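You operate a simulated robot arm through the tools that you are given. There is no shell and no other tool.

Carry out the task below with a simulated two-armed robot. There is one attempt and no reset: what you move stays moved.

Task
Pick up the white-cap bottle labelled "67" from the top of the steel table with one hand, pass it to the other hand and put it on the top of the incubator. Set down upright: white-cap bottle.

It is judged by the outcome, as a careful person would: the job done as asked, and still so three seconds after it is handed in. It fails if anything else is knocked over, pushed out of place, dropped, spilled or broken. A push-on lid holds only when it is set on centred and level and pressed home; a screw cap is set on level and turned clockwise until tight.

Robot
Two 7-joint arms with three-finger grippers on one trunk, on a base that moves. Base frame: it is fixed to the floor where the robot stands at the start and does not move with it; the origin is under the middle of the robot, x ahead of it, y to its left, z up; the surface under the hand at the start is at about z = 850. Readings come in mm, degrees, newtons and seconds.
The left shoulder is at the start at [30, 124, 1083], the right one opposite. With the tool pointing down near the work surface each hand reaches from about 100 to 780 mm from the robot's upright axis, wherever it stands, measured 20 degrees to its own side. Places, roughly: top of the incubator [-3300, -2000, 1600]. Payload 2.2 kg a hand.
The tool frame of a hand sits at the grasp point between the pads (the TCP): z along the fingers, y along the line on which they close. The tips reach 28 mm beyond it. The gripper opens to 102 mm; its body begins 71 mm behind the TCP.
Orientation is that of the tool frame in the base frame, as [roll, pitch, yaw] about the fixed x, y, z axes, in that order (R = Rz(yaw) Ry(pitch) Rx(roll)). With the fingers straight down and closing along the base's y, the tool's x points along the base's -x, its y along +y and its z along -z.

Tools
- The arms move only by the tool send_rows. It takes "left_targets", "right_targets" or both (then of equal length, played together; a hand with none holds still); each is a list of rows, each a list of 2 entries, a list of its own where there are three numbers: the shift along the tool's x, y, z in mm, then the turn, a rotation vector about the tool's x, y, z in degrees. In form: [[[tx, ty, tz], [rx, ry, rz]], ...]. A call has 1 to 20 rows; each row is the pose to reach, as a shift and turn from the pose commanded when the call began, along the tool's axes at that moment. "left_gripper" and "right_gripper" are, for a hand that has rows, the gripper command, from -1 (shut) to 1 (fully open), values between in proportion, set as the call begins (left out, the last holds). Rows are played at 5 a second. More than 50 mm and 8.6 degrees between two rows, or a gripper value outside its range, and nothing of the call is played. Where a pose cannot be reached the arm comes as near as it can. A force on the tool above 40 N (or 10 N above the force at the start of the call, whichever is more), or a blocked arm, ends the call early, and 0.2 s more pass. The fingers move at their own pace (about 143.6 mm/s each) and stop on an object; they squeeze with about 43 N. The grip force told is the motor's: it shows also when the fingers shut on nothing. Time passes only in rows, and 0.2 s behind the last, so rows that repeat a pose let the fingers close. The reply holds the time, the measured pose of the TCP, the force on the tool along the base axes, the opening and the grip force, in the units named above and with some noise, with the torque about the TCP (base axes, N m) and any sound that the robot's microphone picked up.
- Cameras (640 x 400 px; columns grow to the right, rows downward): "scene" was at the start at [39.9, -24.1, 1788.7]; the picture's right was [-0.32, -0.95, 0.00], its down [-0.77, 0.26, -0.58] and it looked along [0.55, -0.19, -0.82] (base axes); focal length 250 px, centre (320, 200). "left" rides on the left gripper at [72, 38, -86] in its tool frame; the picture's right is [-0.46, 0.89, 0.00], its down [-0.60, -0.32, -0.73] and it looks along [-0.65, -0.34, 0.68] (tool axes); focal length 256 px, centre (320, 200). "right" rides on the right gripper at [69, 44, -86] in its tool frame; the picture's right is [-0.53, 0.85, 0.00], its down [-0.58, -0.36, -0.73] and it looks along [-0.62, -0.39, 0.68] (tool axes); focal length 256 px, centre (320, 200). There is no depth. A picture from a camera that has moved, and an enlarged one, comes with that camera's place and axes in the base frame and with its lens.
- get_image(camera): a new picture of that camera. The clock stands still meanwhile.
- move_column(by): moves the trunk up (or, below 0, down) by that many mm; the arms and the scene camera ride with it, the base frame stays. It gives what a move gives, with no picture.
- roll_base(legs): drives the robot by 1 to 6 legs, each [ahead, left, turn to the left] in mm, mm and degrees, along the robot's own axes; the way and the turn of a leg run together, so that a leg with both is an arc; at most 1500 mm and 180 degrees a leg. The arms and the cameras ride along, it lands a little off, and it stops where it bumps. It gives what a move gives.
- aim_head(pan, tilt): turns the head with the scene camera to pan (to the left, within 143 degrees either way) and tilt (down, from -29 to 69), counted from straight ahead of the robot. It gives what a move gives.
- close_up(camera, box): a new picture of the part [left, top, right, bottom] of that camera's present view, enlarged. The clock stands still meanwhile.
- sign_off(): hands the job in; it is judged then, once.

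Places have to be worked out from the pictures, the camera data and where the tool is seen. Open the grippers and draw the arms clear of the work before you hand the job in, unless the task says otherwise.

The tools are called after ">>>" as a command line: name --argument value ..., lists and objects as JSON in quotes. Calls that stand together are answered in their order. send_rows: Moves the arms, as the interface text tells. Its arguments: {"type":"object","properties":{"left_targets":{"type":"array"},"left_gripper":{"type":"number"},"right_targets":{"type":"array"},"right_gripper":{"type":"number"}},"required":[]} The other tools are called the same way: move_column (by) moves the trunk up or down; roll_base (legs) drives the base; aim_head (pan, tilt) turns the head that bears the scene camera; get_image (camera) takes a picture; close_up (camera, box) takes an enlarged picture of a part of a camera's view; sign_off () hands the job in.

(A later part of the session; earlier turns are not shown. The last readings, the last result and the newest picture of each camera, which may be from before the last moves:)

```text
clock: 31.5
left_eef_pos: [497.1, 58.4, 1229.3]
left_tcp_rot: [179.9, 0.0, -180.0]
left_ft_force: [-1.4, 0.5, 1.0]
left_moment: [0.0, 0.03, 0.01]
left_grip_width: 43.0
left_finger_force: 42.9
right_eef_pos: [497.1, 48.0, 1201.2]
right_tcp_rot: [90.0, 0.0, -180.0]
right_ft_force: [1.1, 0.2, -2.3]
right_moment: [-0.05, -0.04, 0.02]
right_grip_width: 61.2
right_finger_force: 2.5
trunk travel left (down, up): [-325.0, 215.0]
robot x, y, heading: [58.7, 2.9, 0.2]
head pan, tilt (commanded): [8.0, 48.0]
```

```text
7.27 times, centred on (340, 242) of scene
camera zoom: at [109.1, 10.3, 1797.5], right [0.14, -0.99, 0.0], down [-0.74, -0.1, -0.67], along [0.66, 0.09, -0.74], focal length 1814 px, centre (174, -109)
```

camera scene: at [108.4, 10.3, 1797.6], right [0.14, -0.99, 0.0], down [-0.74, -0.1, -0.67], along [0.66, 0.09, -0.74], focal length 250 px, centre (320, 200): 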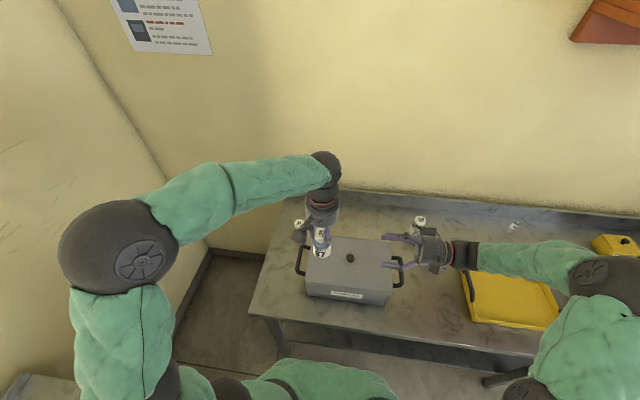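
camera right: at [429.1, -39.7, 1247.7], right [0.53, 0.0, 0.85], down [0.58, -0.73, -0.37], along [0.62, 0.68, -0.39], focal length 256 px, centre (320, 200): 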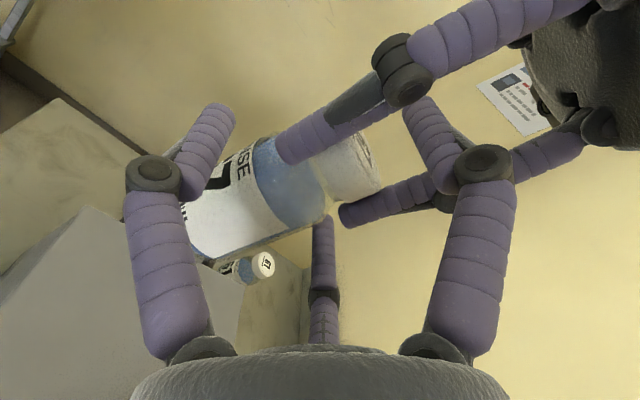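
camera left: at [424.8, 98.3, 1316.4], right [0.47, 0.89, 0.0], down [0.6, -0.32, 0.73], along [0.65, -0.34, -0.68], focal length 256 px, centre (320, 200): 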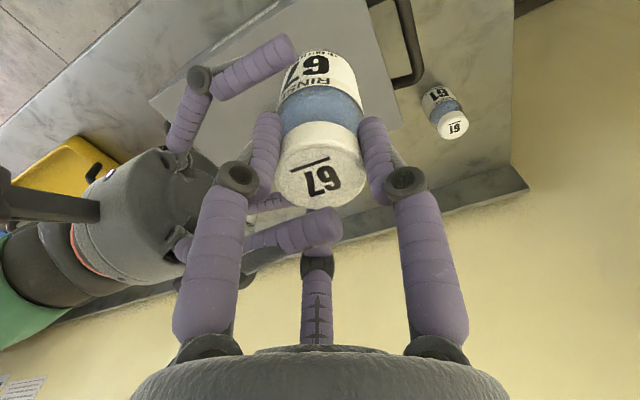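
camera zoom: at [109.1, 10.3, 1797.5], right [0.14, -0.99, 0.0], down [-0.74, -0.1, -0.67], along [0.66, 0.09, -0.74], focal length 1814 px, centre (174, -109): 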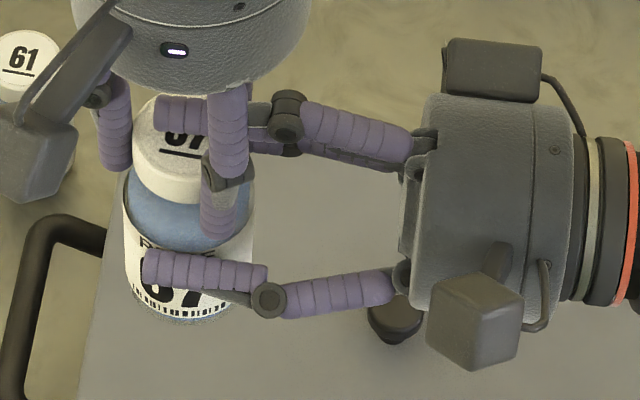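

The lower fingers contacted the body at about 62 mm as predicted. The grip force is only 2.5 N because the command is just past contact. I'll close further in small steps and watch the forces on both hands.

>>> send_rows --right_targets '[[[0, 0, 0], [0, 0, 0]], [[0, 0, 0], [0, 0, 0]], [[0, 0, 0], [0, 0, 0]]]' --right_gripper 0.04

>>> close_up --camera "left" --box '[200, 100, 440, 290]'

>>> close_up --camera "right" --box '[120, 40, 480, 265]'

```text
clock: 32.3
left_eef_pos: [496.5, 58.6, 1229.7]
left_tcp_rot: [-180.0, 0.0, -180.0]
left_ft_force: [-3.1, 0.5, 1.8]
left_moment: [0.02, 0.1, 0.01]
left_grip_width: 42.7
left_finger_force: 43.0
right_eef_pos: [496.7, 48.0, 1199.8]
right_tcp_rot: [89.9, 0.0, 179.9]
right_ft_force: [2.0, -0.7, -3.9]
right_moment: [-0.06, -0.03, -0.01]
right_grip_width: 61.2
right_finger_force: 6.7
trunk travel left (down, up): [-325.0, 215.0]
robot x, y, heading: [61.3, 1.5, -0.2]
head pan, tilt (commanded): [8.0, 48.0]
```

```text
2.11 times, centred on (320, 195) of left
camera zoom: at [424.8, 98.5, 1316.5], right [0.47, 0.89, 0.0], down [0.6, -0.32, 0.73], along [0.65, -0.34, -0.68], focal length 539 px, centre (320, 210)
```

zoom: 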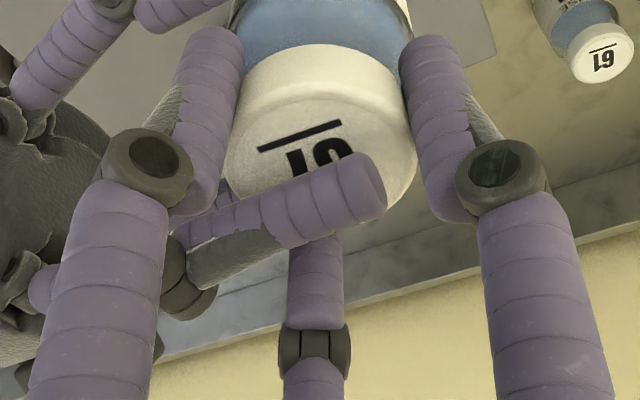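

```text
1.78 times, centred on (300, 152) of right
camera zoom: at [429.0, -39.6, 1243.7], right [0.53, 0.0, 0.84], down [0.58, -0.73, -0.37], along [0.62, 0.68, -0.39], focal length 455 px, centre (356, 284)
```

zoom: 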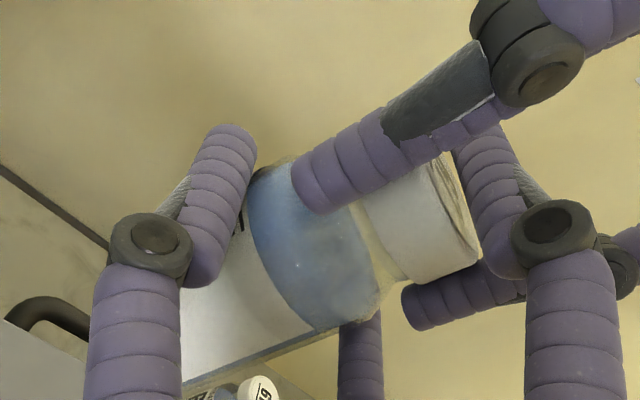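

The opening hasn't changed and the force rises with the command, so the fingers are mechanically coupled: the upper finger stays about 4 mm above the cap. I'll raise the squeeze to a firm level.

>>> send_rows --right_targets '[[[0, 0, 0], [0, 0, 0]], [[0, 0, 0], [0, 0, 0]], [[0, 0, 0], [0, 0, 0]], [[0, 0, 0], [0, 0, 0]]]' --right_gripper -0.3

>>> close_up --camera "scene" --box '[300, 215, 380, 270]'

```text
clock: 33.3
left_eef_pos: [497.6, 60.1, 1230.2]
left_tcp_rot: [180.0, 0.0, -180.0]
left_ft_force: [-3.9, 2.7, 3.3]
left_moment: [0.15, 0.18, -0.05]
left_grip_width: 42.6
left_finger_force: 43.2
right_eef_pos: [497.5, 47.1, 1199.4]
right_tcp_rot: [90.0, 0.0, -179.9]
right_ft_force: [3.7, -1.9, -6.2]
right_moment: [-0.13, -0.06, 0.02]
right_grip_width: 60.3
right_finger_force: 18.7
trunk travel left (down, up): [-325.0, 215.0]
robot x, y, heading: [60.2, -1.7, 0.1]
head pan, tilt (commanded): [8.0, 48.0]
```

```text
7.27 times, centred on (340, 242) of scene
camera zoom: at [109.1, 10.3, 1797.5], right [0.14, -0.99, 0.0], down [-0.74, -0.1, -0.67], along [0.66, 0.09, -0.74], focal length 1814 px, centre (174, -109)
```

zoom: 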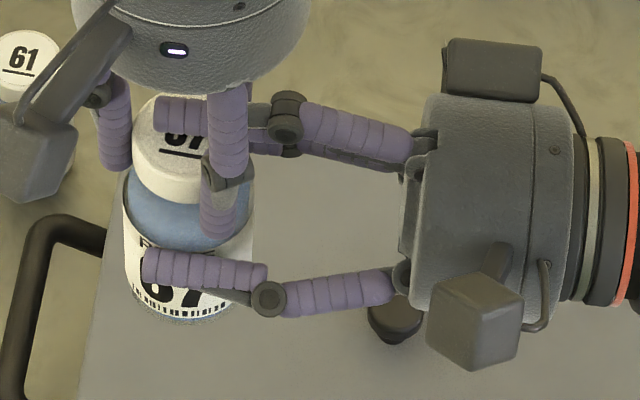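

The grip is 18.7 N with only small reaction forces. I'll tighten a little more, then open the left hand to release the cap.

>>> send_rows --right_targets '[[[0, 0, 0], [0, 0, 0]], [[0, 0, 0], [0, 0, 0]], [[0, 0, 0], [0, 0, 0]]]' --right_gripper -0.5

>>> send_rows --left_targets '[[[0, 0, 0], [0, 0, 0]], [[0, 0, 0], [0, 0, 0]], [[0, 0, 0], [0, 0, 0]]]' --left_gripper 0.3

>>> close_up --camera "scene" --box '[300, 215, 380, 270]'

>>> get_image --camera "left"

>>> get_image --camera "right"

```text
clock: 34.1
left_eef_pos: [497.4, 60.6, 1229.0]
left_tcp_rot: [-180.0, 0.0, -180.0]
left_ft_force: [-3.6, 2.2, 3.7]
left_moment: [0.08, 0.18, -0.07]
left_grip_width: 42.6
left_finger_force: 43.2
right_eef_pos: [497.8, 46.9, 1199.2]
right_tcp_rot: [90.0, 0.0, -180.0]
right_ft_force: [4.0, -2.3, -5.7]
right_moment: [-0.03, 0.01, 0.01]
right_grip_width: 60.3
right_finger_force: 26.3
trunk travel left (down, up): [-325.0, 215.0]
robot x, y, heading: [63.2, -1.1, -0.3]
head pan, tilt (commanded): [8.0, 48.0]
```

```text
clock: 34.9
left_eef_pos: [497.7, 59.7, 1230.9]
left_tcp_rot: [179.9, 0.0, 180.0]
left_ft_force: [1.3, -0.7, 0.9]
left_moment: [-0.02, -0.01, -0.03]
left_grip_width: 66.1
left_finger_force: 0.1
right_eef_pos: [497.5, 48.3, 1200.1]
right_tcp_rot: [89.8, 0.0, -180.0]
right_ft_force: [0.1, 0.4, -2.0]
right_moment: [0.01, 0.03, 0.0]
right_grip_width: 60.2
right_finger_force: 26.1
trunk travel left (down, up): [-325.0, 215.0]
robot x, y, heading: [59.4, 1.6, 0.1]
head pan, tilt (commanded): [8.0, 48.0]
```

```text
7.27 times, centred on (340, 242) of scene
camera zoom: at [109.1, 10.3, 1797.5], right [0.14, -0.99, 0.0], down [-0.74, -0.1, -0.67], along [0.66, 0.09, -0.74], focal length 1814 px, centre (174, -109)
```

zoom: 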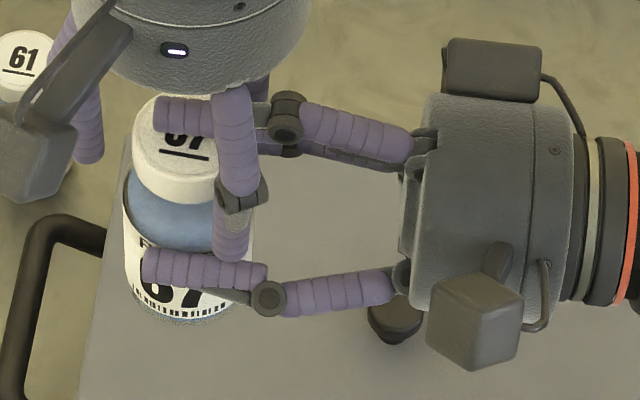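

```text
taken
camera left: at [424.8, 98.4, 1316.4], right [0.47, 0.89, 0.0], down [0.6, -0.32, 0.73], along [0.65, -0.34, -0.68], focal length 256 px, centre (320, 200)
```

left: 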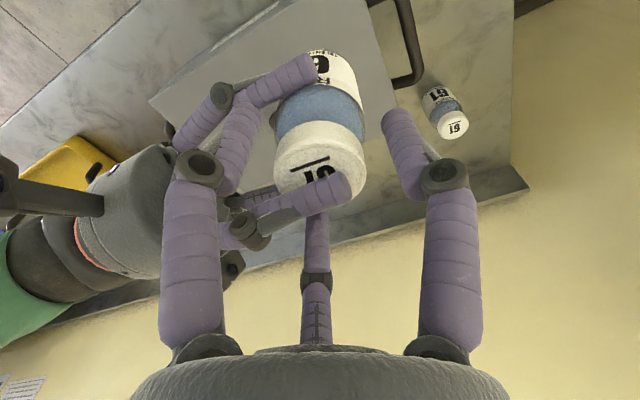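

```text
taken
camera right: at [429.0, -39.6, 1243.7], right [0.53, 0.0, 0.84], down [0.58, -0.73, -0.37], along [0.62, 0.68, -0.39], focal length 256 px, centre (320, 200)
```

right: 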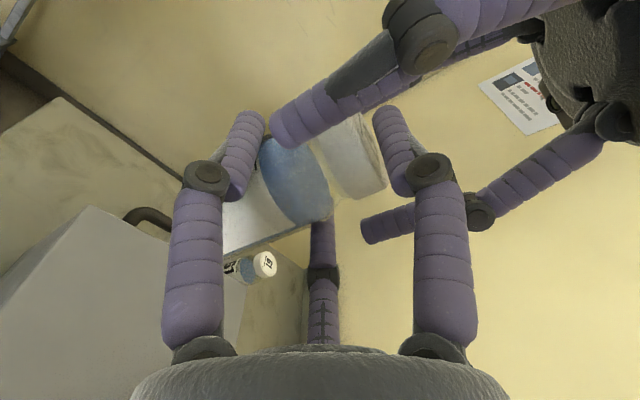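

The handover worked. The right hand alone carries the bottle (26 N grip, about 2 N weight), it stands upright, and the left fingers are clear all round. I'll raise the left hand straight up and away.

>>> send_rows --left_targets '[[[0, 0, -10], [0, 0, 0]], [[0, 0, -25], [0, 0, 0]], [[0, 0, -45], [0, 0, 0]], [[0, 0, -70], [0, 0, 0]], [[0, 0, -100], [0, 0, 0]], [[0, 10, -120], [0, 0, 0]], [[0, 40, -130], [0, 0, 0]], [[0, 80, -130], [0, 0, 0]], [[0, 120, -130], [0, 0, 0]], [[0, 150, -130], [0, 0, 0]], [[0, 150, -130], [0, 0, 0]]]'

>>> get_image --camera "scene"

>>> get_image --camera "right"

```text
clock: 37.3
left_eef_pos: [496.7, 208.8, 1360.7]
left_tcp_rot: [179.9, 0.1, -180.0]
left_ft_force: [-1.6, 0.1, -0.9]
left_moment: [0.0, -0.01, 0.02]
left_grip_width: 66.5
left_finger_force: 0.0
right_eef_pos: [497.6, 46.0, 1200.4]
right_tcp_rot: [89.9, 0.0, 180.0]
right_ft_force: [0.0, -0.5, -1.4]
right_moment: [-0.01, 0.0, 0.01]
right_grip_width: 60.1
right_finger_force: 25.9
trunk travel left (down, up): [-325.0, 215.0]
robot x, y, heading: [60.8, -2.4, 0.0]
head pan, tilt (commanded): [8.0, 48.0]
```

```text
taken
camera scene: at [109.2, 9.7, 1797.5], right [0.14, -0.99, 0.0], down [-0.74, -0.1, -0.67], along [0.66, 0.09, -0.74], focal length 250 px, centre (320, 200)
```

scene: 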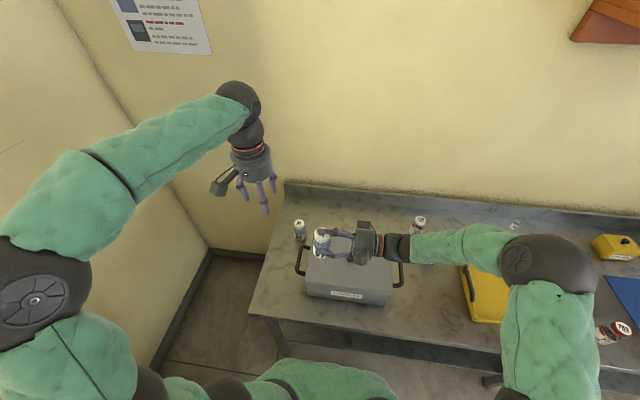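

```text
taken
camera right: at [429.0, -40.0, 1243.7], right [0.53, 0.0, 0.84], down [0.58, -0.73, -0.37], along [0.62, 0.68, -0.39], focal length 256 px, centre (320, 200)
```

right: 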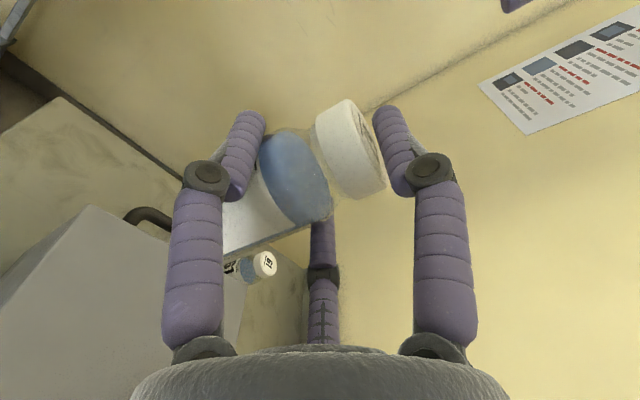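

The bottle is upright and steady in the right hand, and the left hand is clear. For the drive I'll raise the trunk fully, which the 1600 mm incubator top needs anyway and which lifts the arms above bench clutter. Then I'll back away from the table.

>>> move_column --by 213

>>> roll_base --legs '[[-350, 0, 0]]'

>>> get_image --camera "right"

>>> aim_head --pan -143 --tilt 30

>>> get_image --camera "scene"

>>> aim_head --pan 143 --tilt 30

>>> get_image --camera "scene"

```text
clock: 39.6
left_eef_pos: [498.0, 209.3, 1572.6]
left_tcp_rot: [-180.0, 0.0, 180.0]
left_ft_force: [-0.6, -1.0, 0.6]
left_moment: [0.0, -0.02, -0.04]
left_grip_width: 66.3
left_finger_force: 0.1
right_eef_pos: [496.7, 48.9, 1413.7]
right_tcp_rot: [90.0, -0.1, 180.0]
right_ft_force: [-0.8, 0.5, -1.6]
right_moment: [-0.05, 0.02, 0.0]
right_grip_width: 59.9
right_finger_force: 25.6
trunk travel left (down, up): [-538.0, 2.0]
robot x, y, heading: [60.1, -2.7, 0.1]
head pan, tilt (commanded): [8.0, 48.0]
```

```text
clock: 41.9
left_eef_pos: [147.3, 210.6, 1572.4]
left_tcp_rot: [-180.0, -0.1, -179.9]
left_ft_force: [0.7, 0.3, 0.5]
left_moment: [0.0, -0.01, 0.0]
left_grip_width: 66.2
left_finger_force: 0.0
right_eef_pos: [145.8, 47.3, 1413.2]
right_tcp_rot: [90.0, 0.0, -179.9]
right_ft_force: [0.6, 0.2, -1.0]
right_moment: [-0.04, 0.03, 0.02]
right_grip_width: 59.6
right_finger_force: 25.4
trunk travel left (down, up): [-538.0, 2.0]
robot x, y, heading: [-293.2, 3.9, 0.1]
head pan, tilt (commanded): [8.0, 48.0]
```

```text
taken
camera right: at [77.9, -39.5, 1456.6], right [0.54, 0.0, 0.84], down [0.58, -0.73, -0.37], along [0.62, 0.68, -0.39], focal length 256 px, centre (320, 200)
```

right: 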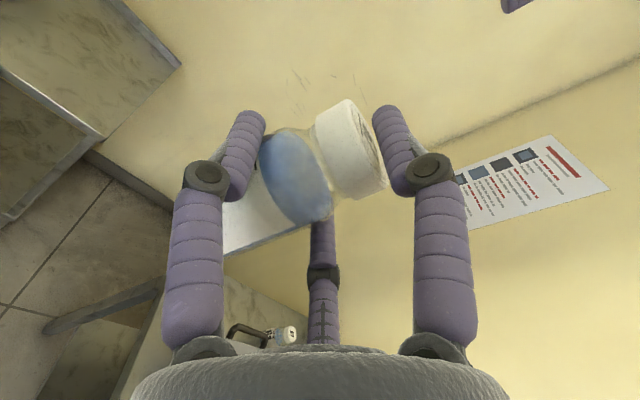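

```text
clock: 44.2
left_eef_pos: [147.1, 210.3, 1572.6]
left_tcp_rot: [180.0, -0.1, -179.9]
left_ft_force: [0.3, -0.8, 0.3]
left_moment: [0.02, 0.01, 0.0]
left_grip_width: 66.1
left_finger_force: 0.0
right_eef_pos: [144.7, 47.8, 1413.2]
right_tcp_rot: [89.9, 0.0, -180.0]
right_ft_force: [0.0, 0.2, -0.7]
right_moment: [-0.02, 0.0, -0.01]
right_grip_width: 60.0
right_finger_force: 25.1
trunk travel left (down, up): [-538.0, 2.0]
robot x, y, heading: [-294.3, 0.4, -0.1]
head pan, tilt (commanded): [-143.0, 30.0]
```

```text
taken
camera scene: at [-392.9, -55.0, 2037.4], right [-0.6, 0.8, 0.0], down [0.4, 0.3, -0.87], along [-0.69, -0.52, -0.5], focal length 250 px, centre (320, 200)
```

scene: 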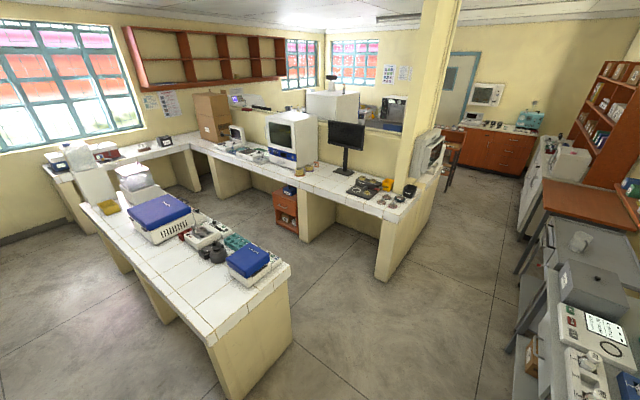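

```text
clock: 48.2
left_eef_pos: [146.2, 208.7, 1572.1]
left_tcp_rot: [-180.0, 0.0, -179.9]
left_ft_force: [0.8, 0.1, 0.5]
left_moment: [0.01, 0.02, -0.02]
left_grip_width: 66.2
left_finger_force: 0.0
right_eef_pos: [145.0, 47.9, 1412.4]
right_tcp_rot: [90.0, 0.0, -180.0]
right_ft_force: [0.1, -0.6, -1.3]
right_moment: [-0.03, -0.01, 0.02]
right_grip_width: 60.2
right_finger_force: 25.5
trunk travel left (down, up): [-538.0, 2.0]
robot x, y, heading: [-291.6, 2.1, 0.2]
head pan, tilt (commanded): [143.0, 30.0]
```

```text
taken
camera scene: at [-392.7, 54.0, 2037.4], right [0.6, 0.8, 0.0], down [0.4, -0.3, -0.87], along [-0.69, 0.52, -0.5], focal length 250 px, centre (320, 200)
```

scene: 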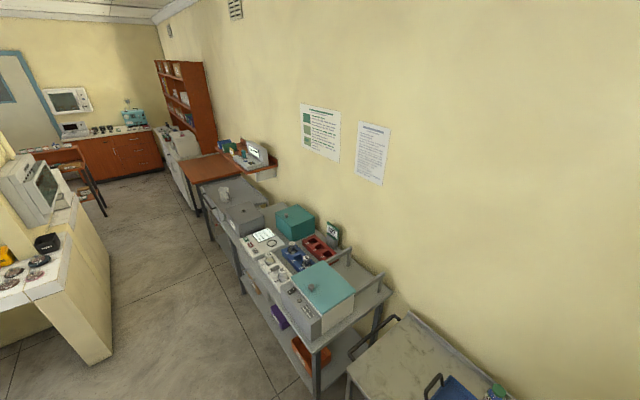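

The room is clear behind me. A side wall runs along y ≈ −700 from x ≈ −2240, and tables sit along y ≥ 470. To narrow the robot I'll stretch the left arm forward so its elbow comes in, then check how wide the arms are.

>>> send_rows --left_targets '[[[-40, -6, 10], [0, 0, 0]], [[-80, -12, 20], [0, 0, 0]], [[-120, -20, 30], [0, 0, 0]], [[-160, -30, 40], [0, 0, 0]], [[-200, -40, 50], [0, 0, 0]], [[-240, -50, 60], [0, 0, 0]], [[-240, -50, 60], [0, 0, 0]]]'

>>> aim_head --pan 0 --tilt 60

>>> get_image --camera "scene"

```text
clock: 49.8
left_eef_pos: [386.0, 161.6, 1512.8]
left_tcp_rot: [179.9, 0.2, 180.0]
left_ft_force: [0.1, 0.0, -0.1]
left_moment: [-0.03, 0.01, 0.04]
left_grip_width: 66.2
left_finger_force: 0.0
right_eef_pos: [144.0, 46.6, 1414.6]
right_tcp_rot: [90.1, 0.0, 179.9]
right_ft_force: [0.0, 0.3, -1.6]
right_moment: [-0.04, 0.02, -0.03]
right_grip_width: 59.8
right_finger_force: 26.0
trunk travel left (down, up): [-538.0, 2.0]
robot x, y, heading: [-292.9, -2.5, -0.1]
head pan, tilt (commanded): [143.0, 30.0]
```

```text
clock: 52.0
left_eef_pos: [385.9, 161.3, 1512.1]
left_tcp_rot: [179.9, 0.1, -180.0]
left_ft_force: [-0.6, -0.7, 0.0]
left_moment: [0.01, 0.04, 0.01]
left_grip_width: 66.2
left_finger_force: 0.0
right_eef_pos: [145.6, 48.1, 1414.3]
right_tcp_rot: [90.0, -0.1, -180.0]
right_ft_force: [0.7, -0.9, -0.2]
right_moment: [-0.05, 0.0, 0.0]
right_grip_width: 60.3
right_finger_force: 26.0
trunk travel left (down, up): [-538.0, 2.0]
robot x, y, heading: [-290.4, -1.2, -0.3]
head pan, tilt (commanded): [0.0, 60.0]
```

```text
taken
camera scene: at [-253.9, -0.5, 1995.2], right [0.0, -1.0, 0.0], down [-0.87, 0.0, -0.5], along [0.5, 0.0, -0.87], focal length 250 px, centre (320, 200)
```

scene: 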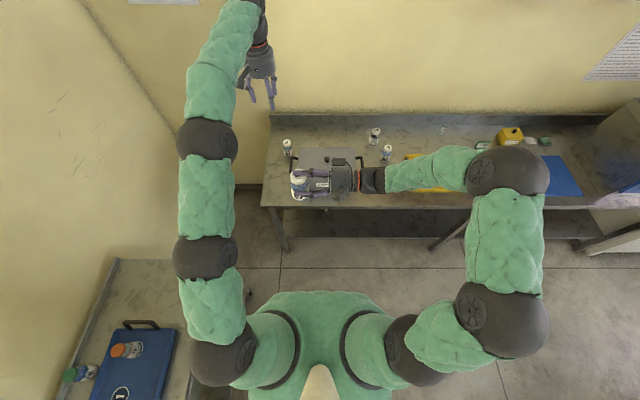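

The left arm is now straight ahead and narrow, and the right elbow reaches about 0.55 m to the side. At this height nothing lies within the sweep, so I'll turn to face −x.

>>> roll_base --legs '[[0, 0, 90], [0, 0, 90]]'

>>> aim_head --pan 15 --tilt 20

>>> get_image --camera "scene"

>>> get_image --camera "right"

```text
clock: 60.0
left_eef_pos: [-974.3, -145.9, 1512.1]
left_tcp_rot: [179.9, -0.1, -1.3]
left_ft_force: [-0.5, -0.3, 0.4]
left_moment: [-0.01, 0.02, -0.03]
left_grip_width: 66.3
left_finger_force: 0.0
right_eef_pos: [-732.4, -39.3, 1412.5]
right_tcp_rot: [90.0, -0.1, -1.1]
right_ft_force: [-0.8, -0.4, -1.2]
right_moment: [0.06, 0.01, -0.02]
right_grip_width: 59.8
right_finger_force: 25.6
trunk travel left (down, up): [-538.0, 2.0]
robot x, y, heading: [-294.7, 0.4, 178.5]
head pan, tilt (commanded): [0.0, 60.0]
```

```text
clock: 61.1
left_eef_pos: [-973.5, -143.8, 1511.9]
left_tcp_rot: [180.0, -0.1, -1.3]
left_ft_force: [0.8, -0.3, -1.0]
left_moment: [0.0, -0.01, 0.01]
left_grip_width: 66.1
left_finger_force: 0.1
right_eef_pos: [-732.1, -37.6, 1413.8]
right_tcp_rot: [90.1, 0.0, -1.1]
right_ft_force: [-0.7, 0.3, -0.9]
right_moment: [0.0, -0.01, 0.02]
right_grip_width: 60.0
right_finger_force: 25.8
trunk travel left (down, up): [-538.0, 2.0]
robot x, y, heading: [-293.4, -0.1, 179.1]
head pan, tilt (commanded): [15.0, 20.0]
```

```text
taken
camera scene: at [-352.1, -23.3, 2053.3], right [-0.24, 0.97, 0.0], down [0.33, 0.08, -0.94], along [-0.91, -0.22, -0.34], focal length 250 px, centre (320, 200)
```

scene: 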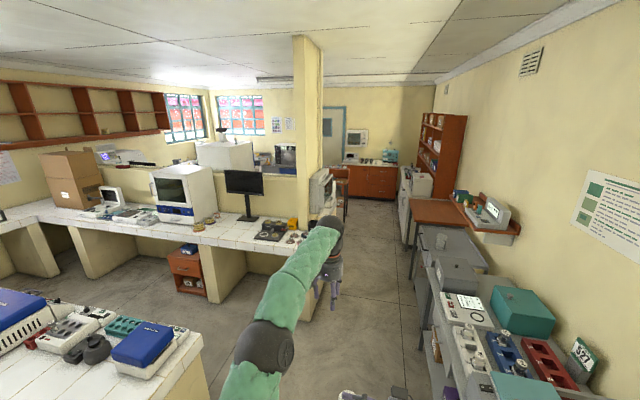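

```text
taken
camera right: at [-659.6, 45.3, 1456.7], right [-0.53, 0.01, 0.84], down [-0.56, 0.74, -0.37], along [-0.63, -0.67, -0.39], focal length 256 px, centre (320, 200)
```

right: 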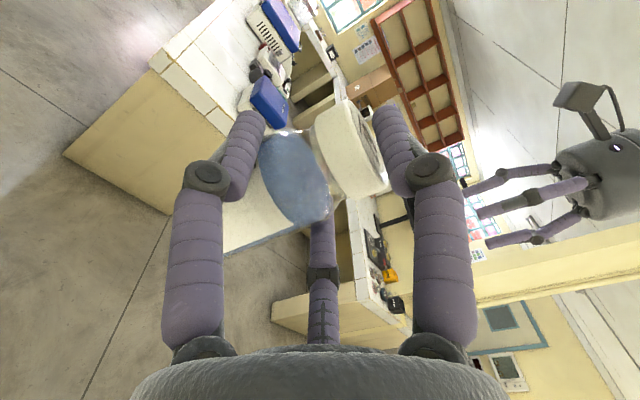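

The corridor ahead is open and the bottle is steady. I'll drive forward 1500 mm along y ≈ 0 and look at the incubator area from there.

>>> roll_base --legs '[[1450, 0, 1]]'

>>> aim_head --pan 45 --tilt 15

>>> get_image --camera "scene"

>>> aim_head --pan 0 --tilt 25

>>> get_image --camera "scene"

```text
clock: 68.3
left_eef_pos: [-2413.4, -140.3, 1511.9]
left_tcp_rot: [179.9, 0.0, -0.3]
left_ft_force: [-0.3, -0.4, 0.5]
left_moment: [0.0, 0.01, 0.0]
left_grip_width: 66.1
left_finger_force: 0.1
right_eef_pos: [-2172.3, -27.6, 1413.0]
right_tcp_rot: [90.0, 0.1, -0.1]
right_ft_force: [0.7, 0.0, -2.2]
right_moment: [0.04, -0.02, -0.02]
right_grip_width: 59.8
right_finger_force: 25.5
trunk travel left (down, up): [-538.0, 2.0]
robot x, y, heading: [-1737.7, 19.0, 179.6]
head pan, tilt (commanded): [15.0, 20.0]
```

```text
clock: 69.2
left_eef_pos: [-2414.7, -139.2, 1512.0]
left_tcp_rot: [180.0, 0.0, -0.2]
left_ft_force: [-0.3, 0.3, 0.0]
left_moment: [0.03, -0.02, 0.01]
left_grip_width: 66.5
left_finger_force: 0.1
right_eef_pos: [-2172.5, -28.2, 1413.3]
right_tcp_rot: [90.0, 0.0, -0.2]
right_ft_force: [-0.3, -0.3, -1.2]
right_moment: [0.03, 0.01, 0.03]
right_grip_width: 59.8
right_finger_force: 25.5
trunk travel left (down, up): [-538.0, 2.0]
robot x, y, heading: [-1735.7, 17.3, 179.7]
head pan, tilt (commanded): [45.0, 15.0]
```

```text
taken
camera scene: at [-1770.5, -48.2, 2061.5], right [-0.7, 0.71, 0.0], down [0.18, 0.18, -0.97], along [-0.69, -0.68, -0.26], focal length 250 px, centre (320, 200)
```

scene: 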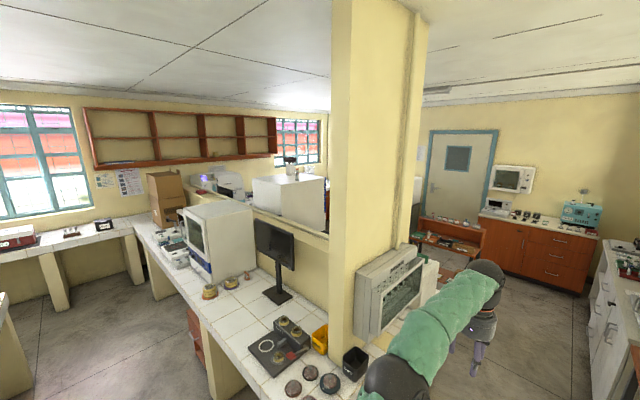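

```text
clock: 70.3
left_eef_pos: [-2413.9, -140.1, 1511.8]
left_tcp_rot: [179.9, 0.0, -0.2]
left_ft_force: [0.7, 0.5, -0.3]
left_moment: [-0.01, -0.02, -0.02]
left_grip_width: 66.5
left_finger_force: 0.1
right_eef_pos: [-2173.5, -27.8, 1413.5]
right_tcp_rot: [90.0, -0.1, -0.2]
right_ft_force: [0.8, -0.5, -1.9]
right_moment: [0.01, -0.02, -0.03]
right_grip_width: 59.7
right_finger_force: 26.2
trunk travel left (down, up): [-538.0, 2.0]
robot x, y, heading: [-1736.2, 18.0, 179.7]
head pan, tilt (commanded): [0.0, 25.0]
```

```text
taken
camera scene: at [-1796.5, 17.7, 2045.3], right [0.0, 1.0, 0.0], down [0.42, 0.0, -0.91], along [-0.91, 0.0, -0.42], focal length 250 px, centre (320, 200)
```

scene: 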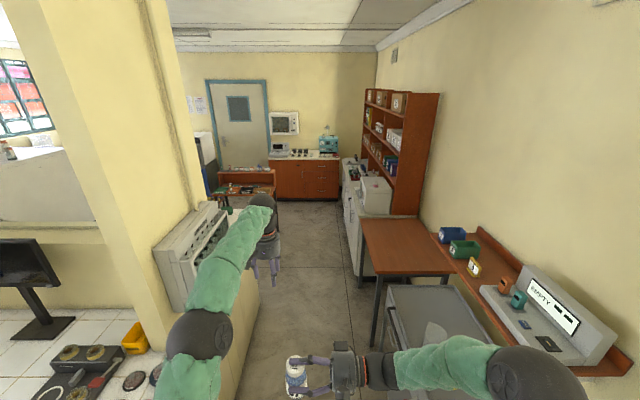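

The right elbow would pass close to a wall shelf on that side. Here, in open space, I'll swing the right hand to point forward with the bottle kept upright. That narrows the robot and is also the pose I want for placing.

>>> send_rows --right_targets '[[[-13.7, 0, -14.7], [0, -7.5, 0]], [[-27.3, 0, -29.3], [0, -15, 0]], [[-41, 0, -44], [0, -22.5, 0]], [[-54.7, 0, -58.7], [0, -30, 0]], [[-68.3, 0, -73.3], [0, -37.5, 0]], [[-82, 0, -88], [0, -45, 0]], [[-95.7, 0, -102.7], [0, -52.5, 0]], [[-109.3, 0, -117.3], [0, -60, 0]], [[-123, 0, -132], [0, -67.5, 0]], [[-136.7, 0, -146.7], [0, -75, 0]], [[-150.3, 0, -161.3], [0, -82.5, 0]], [[-164, 0, -176], [0, -90, 0]], [[-164, 0, -176], [0, -90, 0]]]'

>>> get_image --camera "right"

>>> aim_head --pan -10 --tilt 45

>>> get_image --camera "scene"

```text
clock: 73.1
left_eef_pos: [-2413.3, -139.7, 1512.6]
left_tcp_rot: [180.0, -0.1, -0.2]
left_ft_force: [0.7, 0.1, -0.3]
left_moment: [0.01, 0.02, 0.03]
left_grip_width: 66.0
left_finger_force: 0.1
right_eef_pos: [-2324.2, 170.9, 1406.8]
right_tcp_rot: [89.7, 0.0, -81.2]
right_ft_force: [0.9, -0.1, -1.5]
right_moment: [0.03, -0.03, -0.01]
right_grip_width: 59.7
right_finger_force: 26.1
right hand out of reach, approached as far as the arm can: row 11, 12, 13
trunk travel left (down, up): [-538.0, 2.0]
robot x, y, heading: [-1736.0, 17.6, 179.6]
head pan, tilt (commanded): [0.0, 25.0]
```

```text
taken
camera right: at [-2226.8, 115.3, 1449.7], right [-0.08, 0.53, 0.85], down [0.63, 0.68, -0.37], along [-0.77, 0.51, -0.39], focal length 256 px, centre (320, 200)
```

right: 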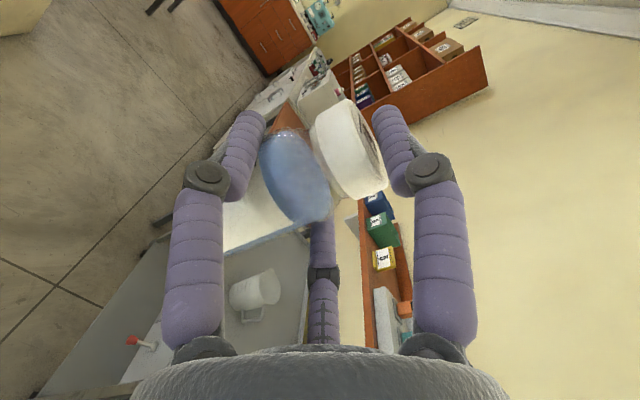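

```text
clock: 74.0
left_eef_pos: [-2415.0, -139.7, 1511.3]
left_tcp_rot: [180.0, 0.0, -0.2]
left_ft_force: [-1.0, -0.4, 0.3]
left_moment: [0.05, 0.0, 0.01]
left_grip_width: 66.3
left_finger_force: 0.0
right_eef_pos: [-2324.6, 170.7, 1406.5]
right_tcp_rot: [89.8, -0.1, -81.3]
right_ft_force: [0.8, -0.8, -1.8]
right_moment: [0.02, 0.03, -0.01]
right_grip_width: 59.8
right_finger_force: 25.7
trunk travel left (down, up): [-538.0, 2.0]
robot x, y, heading: [-1734.1, 15.3, 179.8]
head pan, tilt (commanded): [-10.0, 45.0]
```

```text
taken
camera scene: at [-1785.0, 32.1, 2014.8], right [0.18, 0.98, 0.0], down [0.7, -0.12, -0.71], along [-0.7, 0.12, -0.71], focal length 250 px, centre (320, 200)
```

scene: 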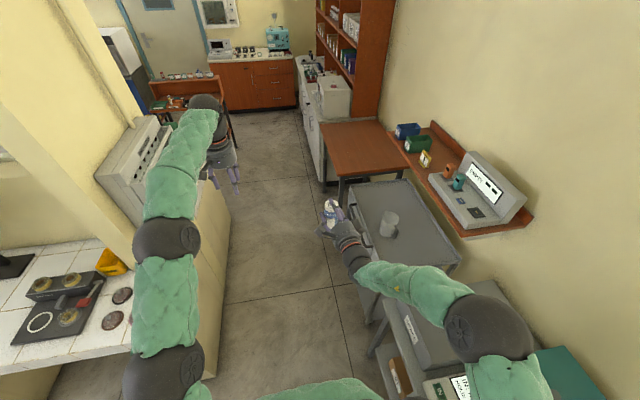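

The arm reached its limit about 9° short of dead ahead, which is fine, and the bottle is still upright. The corridor runs between y ≈ −600 and +500. I'll drive forward 1500 mm, drifting 70 mm left to stay centred.

>>> roll_base --legs '[[1500, 70, 0]]'

>>> aim_head --pan 65 --tilt 20

>>> get_image --camera "scene"

>>> aim_head --pan 15 --tilt 35

>>> get_image --camera "scene"

```text
refused: leg 1 is longer than a leg can be; nothing moved
```

```text
clock: 75.4
left_eef_pos: [-2415.0, -139.5, 1511.6]
left_tcp_rot: [-180.0, 0.0, -0.3]
left_ft_force: [0.7, 1.0, 0.0]
left_moment: [-0.01, -0.03, -0.01]
left_grip_width: 66.2
left_finger_force: 0.1
right_eef_pos: [-2324.0, 169.8, 1406.5]
right_tcp_rot: [89.8, -0.1, -81.2]
right_ft_force: [0.9, -0.2, -1.7]
right_moment: [0.03, -0.02, -0.02]
right_grip_width: 60.2
right_finger_force: 25.5
trunk travel left (down, up): [-538.0, 2.0]
robot x, y, heading: [-1734.0, 17.7, 179.6]
head pan, tilt (commanded): [65.0, 20.0]
```

```text
taken
camera scene: at [-1744.1, -66.6, 2053.4], right [-0.9, 0.43, 0.0], down [0.15, 0.31, -0.94], along [-0.4, -0.85, -0.34], focal length 250 px, centre (320, 200)
```

scene: 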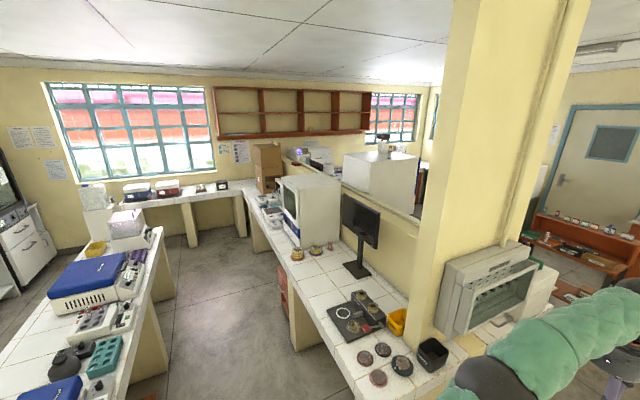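

```text
clock: 76.6
left_eef_pos: [-2413.9, -139.6, 1512.2]
left_tcp_rot: [-180.0, -0.1, -0.2]
left_ft_force: [0.3, -0.4, -0.6]
left_moment: [0.0, -0.01, 0.01]
left_grip_width: 66.2
left_finger_force: 0.1
right_eef_pos: [-2323.1, 171.2, 1406.4]
right_tcp_rot: [89.9, 0.1, -81.2]
right_ft_force: [0.4, 0.3, -0.9]
right_moment: [0.02, -0.04, -0.01]
right_grip_width: 59.9
right_finger_force: 25.7
trunk travel left (down, up): [-538.0, 2.0]
robot x, y, heading: [-1734.4, 15.9, 179.7]
head pan, tilt (commanded): [15.0, 35.0]
```

```text
taken
camera scene: at [-1789.6, -5.0, 2029.6], right [-0.26, 0.97, 0.0], down [0.55, 0.15, -0.82], along [-0.79, -0.21, -0.57], focal length 250 px, centre (320, 200)
```

scene: 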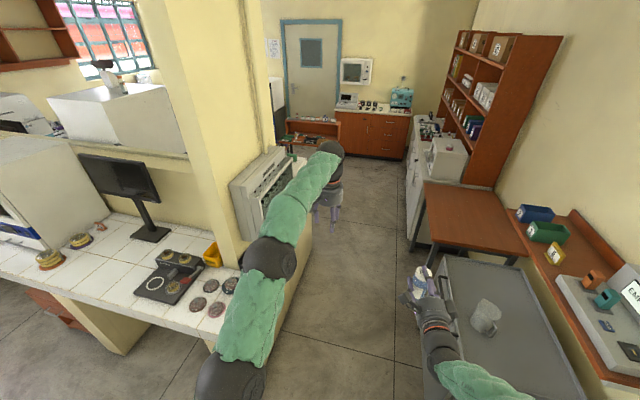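

The leg was slightly too long, so nothing moved. I'll retry with 1400 mm ahead and 70 mm left.

>>> roll_base --legs '[[1400, 70, 0]]'

>>> aim_head --pan 70 --tilt 20

>>> get_image --camera "scene"

>>> aim_head --pan 15 --tilt 35

>>> get_image --camera "scene"

```text
clock: 83.5
left_eef_pos: [-3800.0, -202.7, 1511.5]
left_tcp_rot: [-179.9, 0.0, -0.3]
left_ft_force: [-0.4, 0.7, -0.5]
left_moment: [-0.01, 0.02, -0.01]
left_grip_width: 66.5
left_finger_force: 0.0
right_eef_pos: [-3709.0, 109.4, 1406.7]
right_tcp_rot: [89.8, 0.0, -81.4]
right_ft_force: [-0.6, -0.1, -1.4]
right_moment: [-0.02, -0.03, 0.03]
right_grip_width: 59.6
right_finger_force: 25.7
trunk travel left (down, up): [-538.0, 2.0]
robot x, y, heading: [-3117.4, -48.1, 179.5]
head pan, tilt (commanded): [15.0, 35.0]
```

```text
clock: 84.8
left_eef_pos: [-3799.4, -203.3, 1511.4]
left_tcp_rot: [179.9, 0.0, -0.2]
left_ft_force: [-0.1, 0.4, -0.7]
left_moment: [-0.01, -0.02, 0.01]
left_grip_width: 66.4
left_finger_force: 0.0
right_eef_pos: [-3708.0, 108.5, 1406.4]
right_tcp_rot: [89.8, 0.0, -81.3]
right_ft_force: [1.1, -0.7, -1.6]
right_moment: [-0.01, -0.01, 0.02]
right_grip_width: 59.7
right_finger_force: 25.5
trunk travel left (down, up): [-538.0, 2.0]
robot x, y, heading: [-3116.1, -47.7, 179.7]
head pan, tilt (commanded): [70.0, 20.0]
```

```text
taken
camera scene: at [-3121.8, -134.0, 2053.4], right [-0.94, 0.35, 0.0], down [0.12, 0.32, -0.94], along [-0.33, -0.88, -0.34], focal length 250 px, centre (320, 200)
```

scene: 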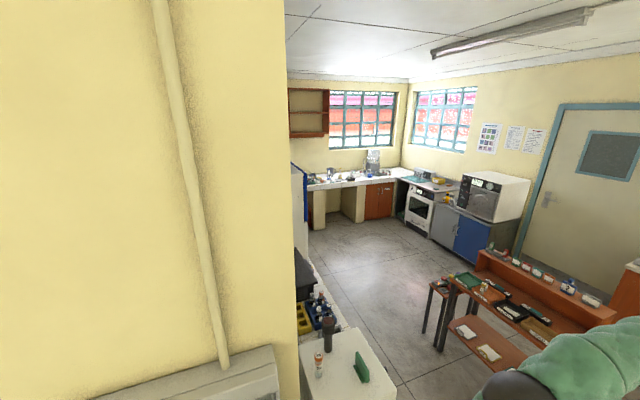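

```text
clock: 86.0
left_eef_pos: [-3798.9, -203.6, 1510.9]
left_tcp_rot: [179.9, 0.0, -0.3]
left_ft_force: [-0.5, -0.4, 1.0]
left_moment: [0.01, -0.01, 0.02]
left_grip_width: 66.3
left_finger_force: 0.1
right_eef_pos: [-3708.8, 107.5, 1406.3]
right_tcp_rot: [89.9, -0.1, -81.3]
right_ft_force: [0.7, 0.0, -1.8]
right_moment: [0.03, 0.0, -0.01]
right_grip_width: 59.7
right_finger_force: 25.5
trunk travel left (down, up): [-538.0, 2.0]
robot x, y, heading: [-3119.3, -47.0, 179.9]
head pan, tilt (commanded): [15.0, 35.0]
```

```text
taken
camera scene: at [-3174.4, -69.1, 2029.6], right [-0.25, 0.97, 0.0], down [0.55, 0.15, -0.82], along [-0.79, -0.21, -0.57], focal length 250 px, centre (320, 200)
```

scene: 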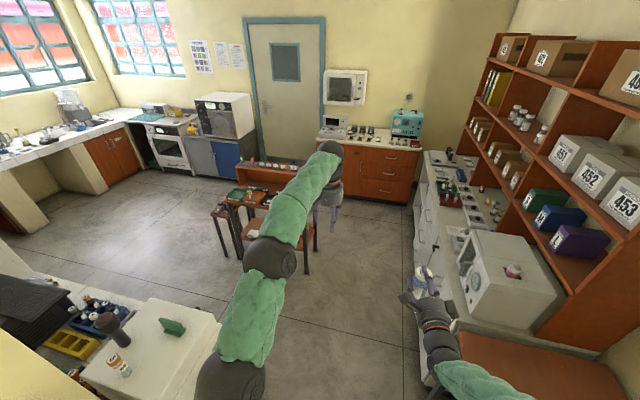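

I can see the far side now. There is open floor behind the partition, a freezer corner at about (−3670, −680), and a small desk with a stool at x < −4590. The incubator stands beyond the freezer and faces −x. I'll drive to about (−4130, −150), then turn left to face −y.

>>> roll_base --legs '[[1010, 100, 0]]'

>>> aim_head --pan 90 --tilt 25

>>> get_image --camera "scene"

>>> aim_head --pan 30 --tilt 40

>>> get_image --camera "scene"

```text
clock: 91.3
left_eef_pos: [-4815.6, -290.4, 1512.5]
left_tcp_rot: [180.0, 0.1, -0.6]
left_ft_force: [-0.8, 0.1, -0.5]
left_moment: [-0.01, 0.04, 0.01]
left_grip_width: 66.9
left_finger_force: 0.0
right_eef_pos: [-4723.6, 20.3, 1405.9]
right_tcp_rot: [89.7, -0.1, -81.6]
right_ft_force: [0.0, -0.3, -1.4]
right_moment: [0.0, -0.05, 0.01]
right_grip_width: 59.4
right_finger_force: 25.3
trunk travel left (down, up): [-538.0, 2.0]
robot x, y, heading: [-4134.2, -133.9, 179.4]
head pan, tilt (commanded): [15.0, 35.0]
```

```text
clock: 92.8
left_eef_pos: [-4816.8, -290.6, 1511.5]
left_tcp_rot: [180.0, 0.0, -0.6]
left_ft_force: [0.0, -0.5, -0.9]
left_moment: [0.02, 0.01, 0.02]
left_grip_width: 66.2
left_finger_force: 0.0
right_eef_pos: [-4723.8, 20.5, 1405.7]
right_tcp_rot: [89.8, 0.0, -81.6]
right_ft_force: [-0.8, -0.5, -1.8]
right_moment: [-0.01, 0.02, 0.03]
right_grip_width: 59.5
right_finger_force: 25.4
trunk travel left (down, up): [-538.0, 2.0]
robot x, y, heading: [-4133.8, -136.3, 179.7]
head pan, tilt (commanded): [90.0, 25.0]
```

```text
taken
camera scene: at [-4105.7, -230.3, 2045.3], right [-1.0, 0.01, 0.0], down [0.01, 0.42, -0.91], along [-0.01, -0.91, -0.42], focal length 250 px, centre (320, 200)
```

scene: 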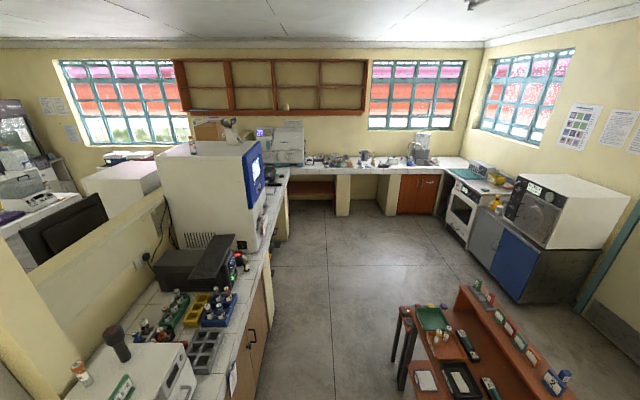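

```text
clock: 94.0
left_eef_pos: [-4816.6, -291.3, 1511.7]
left_tcp_rot: [-180.0, 0.0, -0.5]
left_ft_force: [-0.2, -0.4, -0.2]
left_moment: [0.03, 0.0, 0.01]
left_grip_width: 66.2
left_finger_force: 0.0
right_eef_pos: [-4723.2, 20.2, 1406.1]
right_tcp_rot: [89.7, -0.1, -81.6]
right_ft_force: [0.1, 0.3, -1.5]
right_moment: [-0.02, 0.0, -0.02]
right_grip_width: 59.5
right_finger_force: 25.0
trunk travel left (down, up): [-538.0, 2.0]
robot x, y, heading: [-4135.3, -138.5, 179.4]
head pan, tilt (commanded): [30.0, 40.0]
```

```text
taken
camera scene: at [-4178.9, -180.0, 2022.0], right [-0.49, 0.87, 0.0], down [0.56, 0.32, -0.77], along [-0.67, -0.38, -0.64], focal length 250 px, centre (320, 200)
```

scene: 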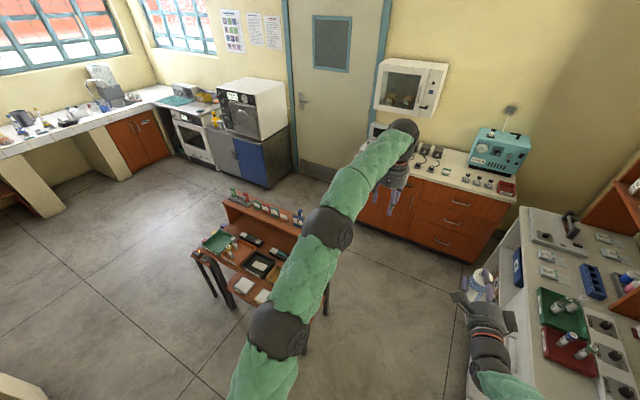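

The incubator reads clearly now: footprint about x −3620…−3070 and y −2340…−1815, top z ≈ 1600. It stands on a bench whose front edge is at x ≈ −3770. I'll zoom in to see what is already on top before turning.

>>> aim_head --pan 75 --tilt 12

>>> get_image --camera "scene"

>>> roll_base --legs '[[0, 0, 90]]'

>>> aim_head --pan 20 --tilt 15

>>> get_image --camera "scene"

>>> close_up --camera "scene" --box '[180, 80, 340, 220]'

```text
clock: 95.2
left_eef_pos: [-4814.4, -290.6, 1513.1]
left_tcp_rot: [-180.0, 0.0, -0.5]
left_ft_force: [0.2, -0.2, 0.1]
left_moment: [-0.04, 0.01, 0.01]
left_grip_width: 66.4
left_finger_force: 0.1
right_eef_pos: [-4722.6, 20.5, 1406.7]
right_tcp_rot: [89.8, 0.0, -81.6]
right_ft_force: [-0.8, -0.7, -1.8]
right_moment: [0.01, -0.03, 0.02]
right_grip_width: 59.4
right_finger_force: 25.8
trunk travel left (down, up): [-538.0, 2.0]
robot x, y, heading: [-4135.5, -140.0, 179.5]
head pan, tilt (commanded): [75.0, 12.0]
```

```text
taken
camera scene: at [-4130.1, -228.0, 2066.4], right [-0.96, 0.27, 0.0], down [0.06, 0.2, -0.98], along [-0.26, -0.94, -0.21], focal length 250 px, centre (320, 200)
```

scene: 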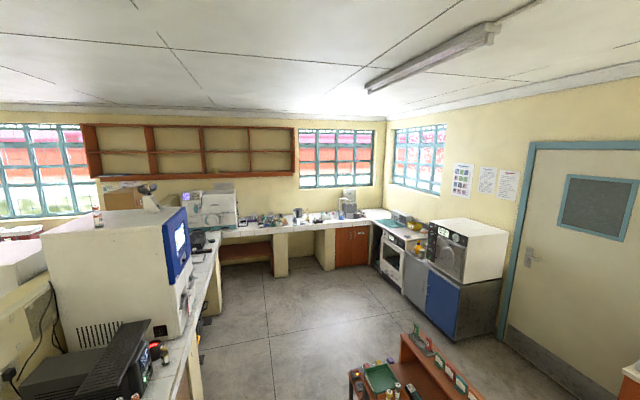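

```text
clock: 99.4
left_eef_pos: [-3976.7, -816.5, 1512.0]
left_tcp_rot: [-179.9, 0.0, 89.8]
left_ft_force: [-0.4, -0.9, -0.3]
left_moment: [-0.02, 0.02, 0.02]
left_grip_width: 66.2
left_finger_force: 0.1
right_eef_pos: [-4288.6, -727.3, 1406.8]
right_tcp_rot: [89.8, -0.1, 8.7]
right_ft_force: [0.2, 0.7, -1.5]
right_moment: [0.0, 0.01, 0.0]
right_grip_width: 59.4
right_finger_force: 25.1
trunk travel left (down, up): [-538.0, 2.0]
robot x, y, heading: [-4134.0, -136.0, -90.1]
head pan, tilt (commanded): [75.0, 12.0]
```

```text
clock: 100.7
left_eef_pos: [-3977.1, -815.7, 1512.3]
left_tcp_rot: [180.0, 0.0, 89.7]
left_ft_force: [0.1, 0.7, 0.8]
left_moment: [-0.02, -0.02, -0.02]
left_grip_width: 66.5
left_finger_force: 0.1
right_eef_pos: [-4288.3, -726.7, 1406.2]
right_tcp_rot: [89.8, 0.0, 8.9]
right_ft_force: [-0.1, -0.4, -1.2]
right_moment: [-0.01, 0.03, 0.01]
right_grip_width: 59.5
right_finger_force: 25.8
trunk travel left (down, up): [-538.0, 2.0]
robot x, y, heading: [-4136.6, -140.4, -90.4]
head pan, tilt (commanded): [20.0, 15.0]
```

```text
taken
camera scene: at [-4102.4, -196.4, 2061.5], right [-0.94, -0.34, 0.0], down [-0.09, 0.24, -0.97], along [0.33, -0.91, -0.26], focal length 250 px, centre (320, 200)
```

scene: 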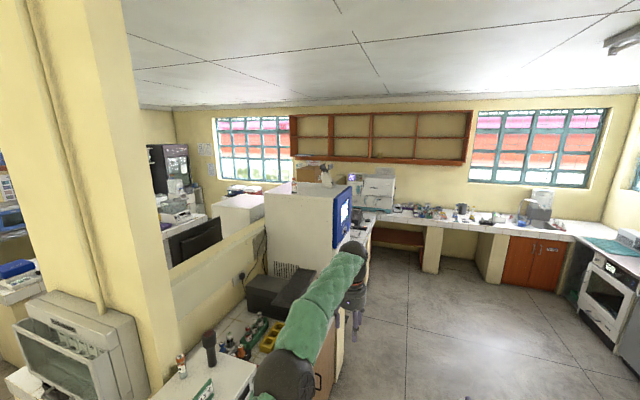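

```text
2.86 times, centred on (260, 150) of scene
camera zoom: at [-4102.4, -196.4, 2061.5], right [-0.94, -0.34, 0.0], down [-0.09, 0.24, -0.97], along [0.33, -0.91, -0.26], focal length 713 px, centre (491, 343)
```

zoom: 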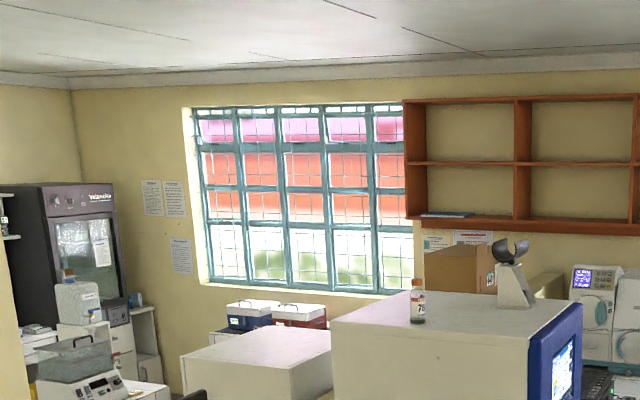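

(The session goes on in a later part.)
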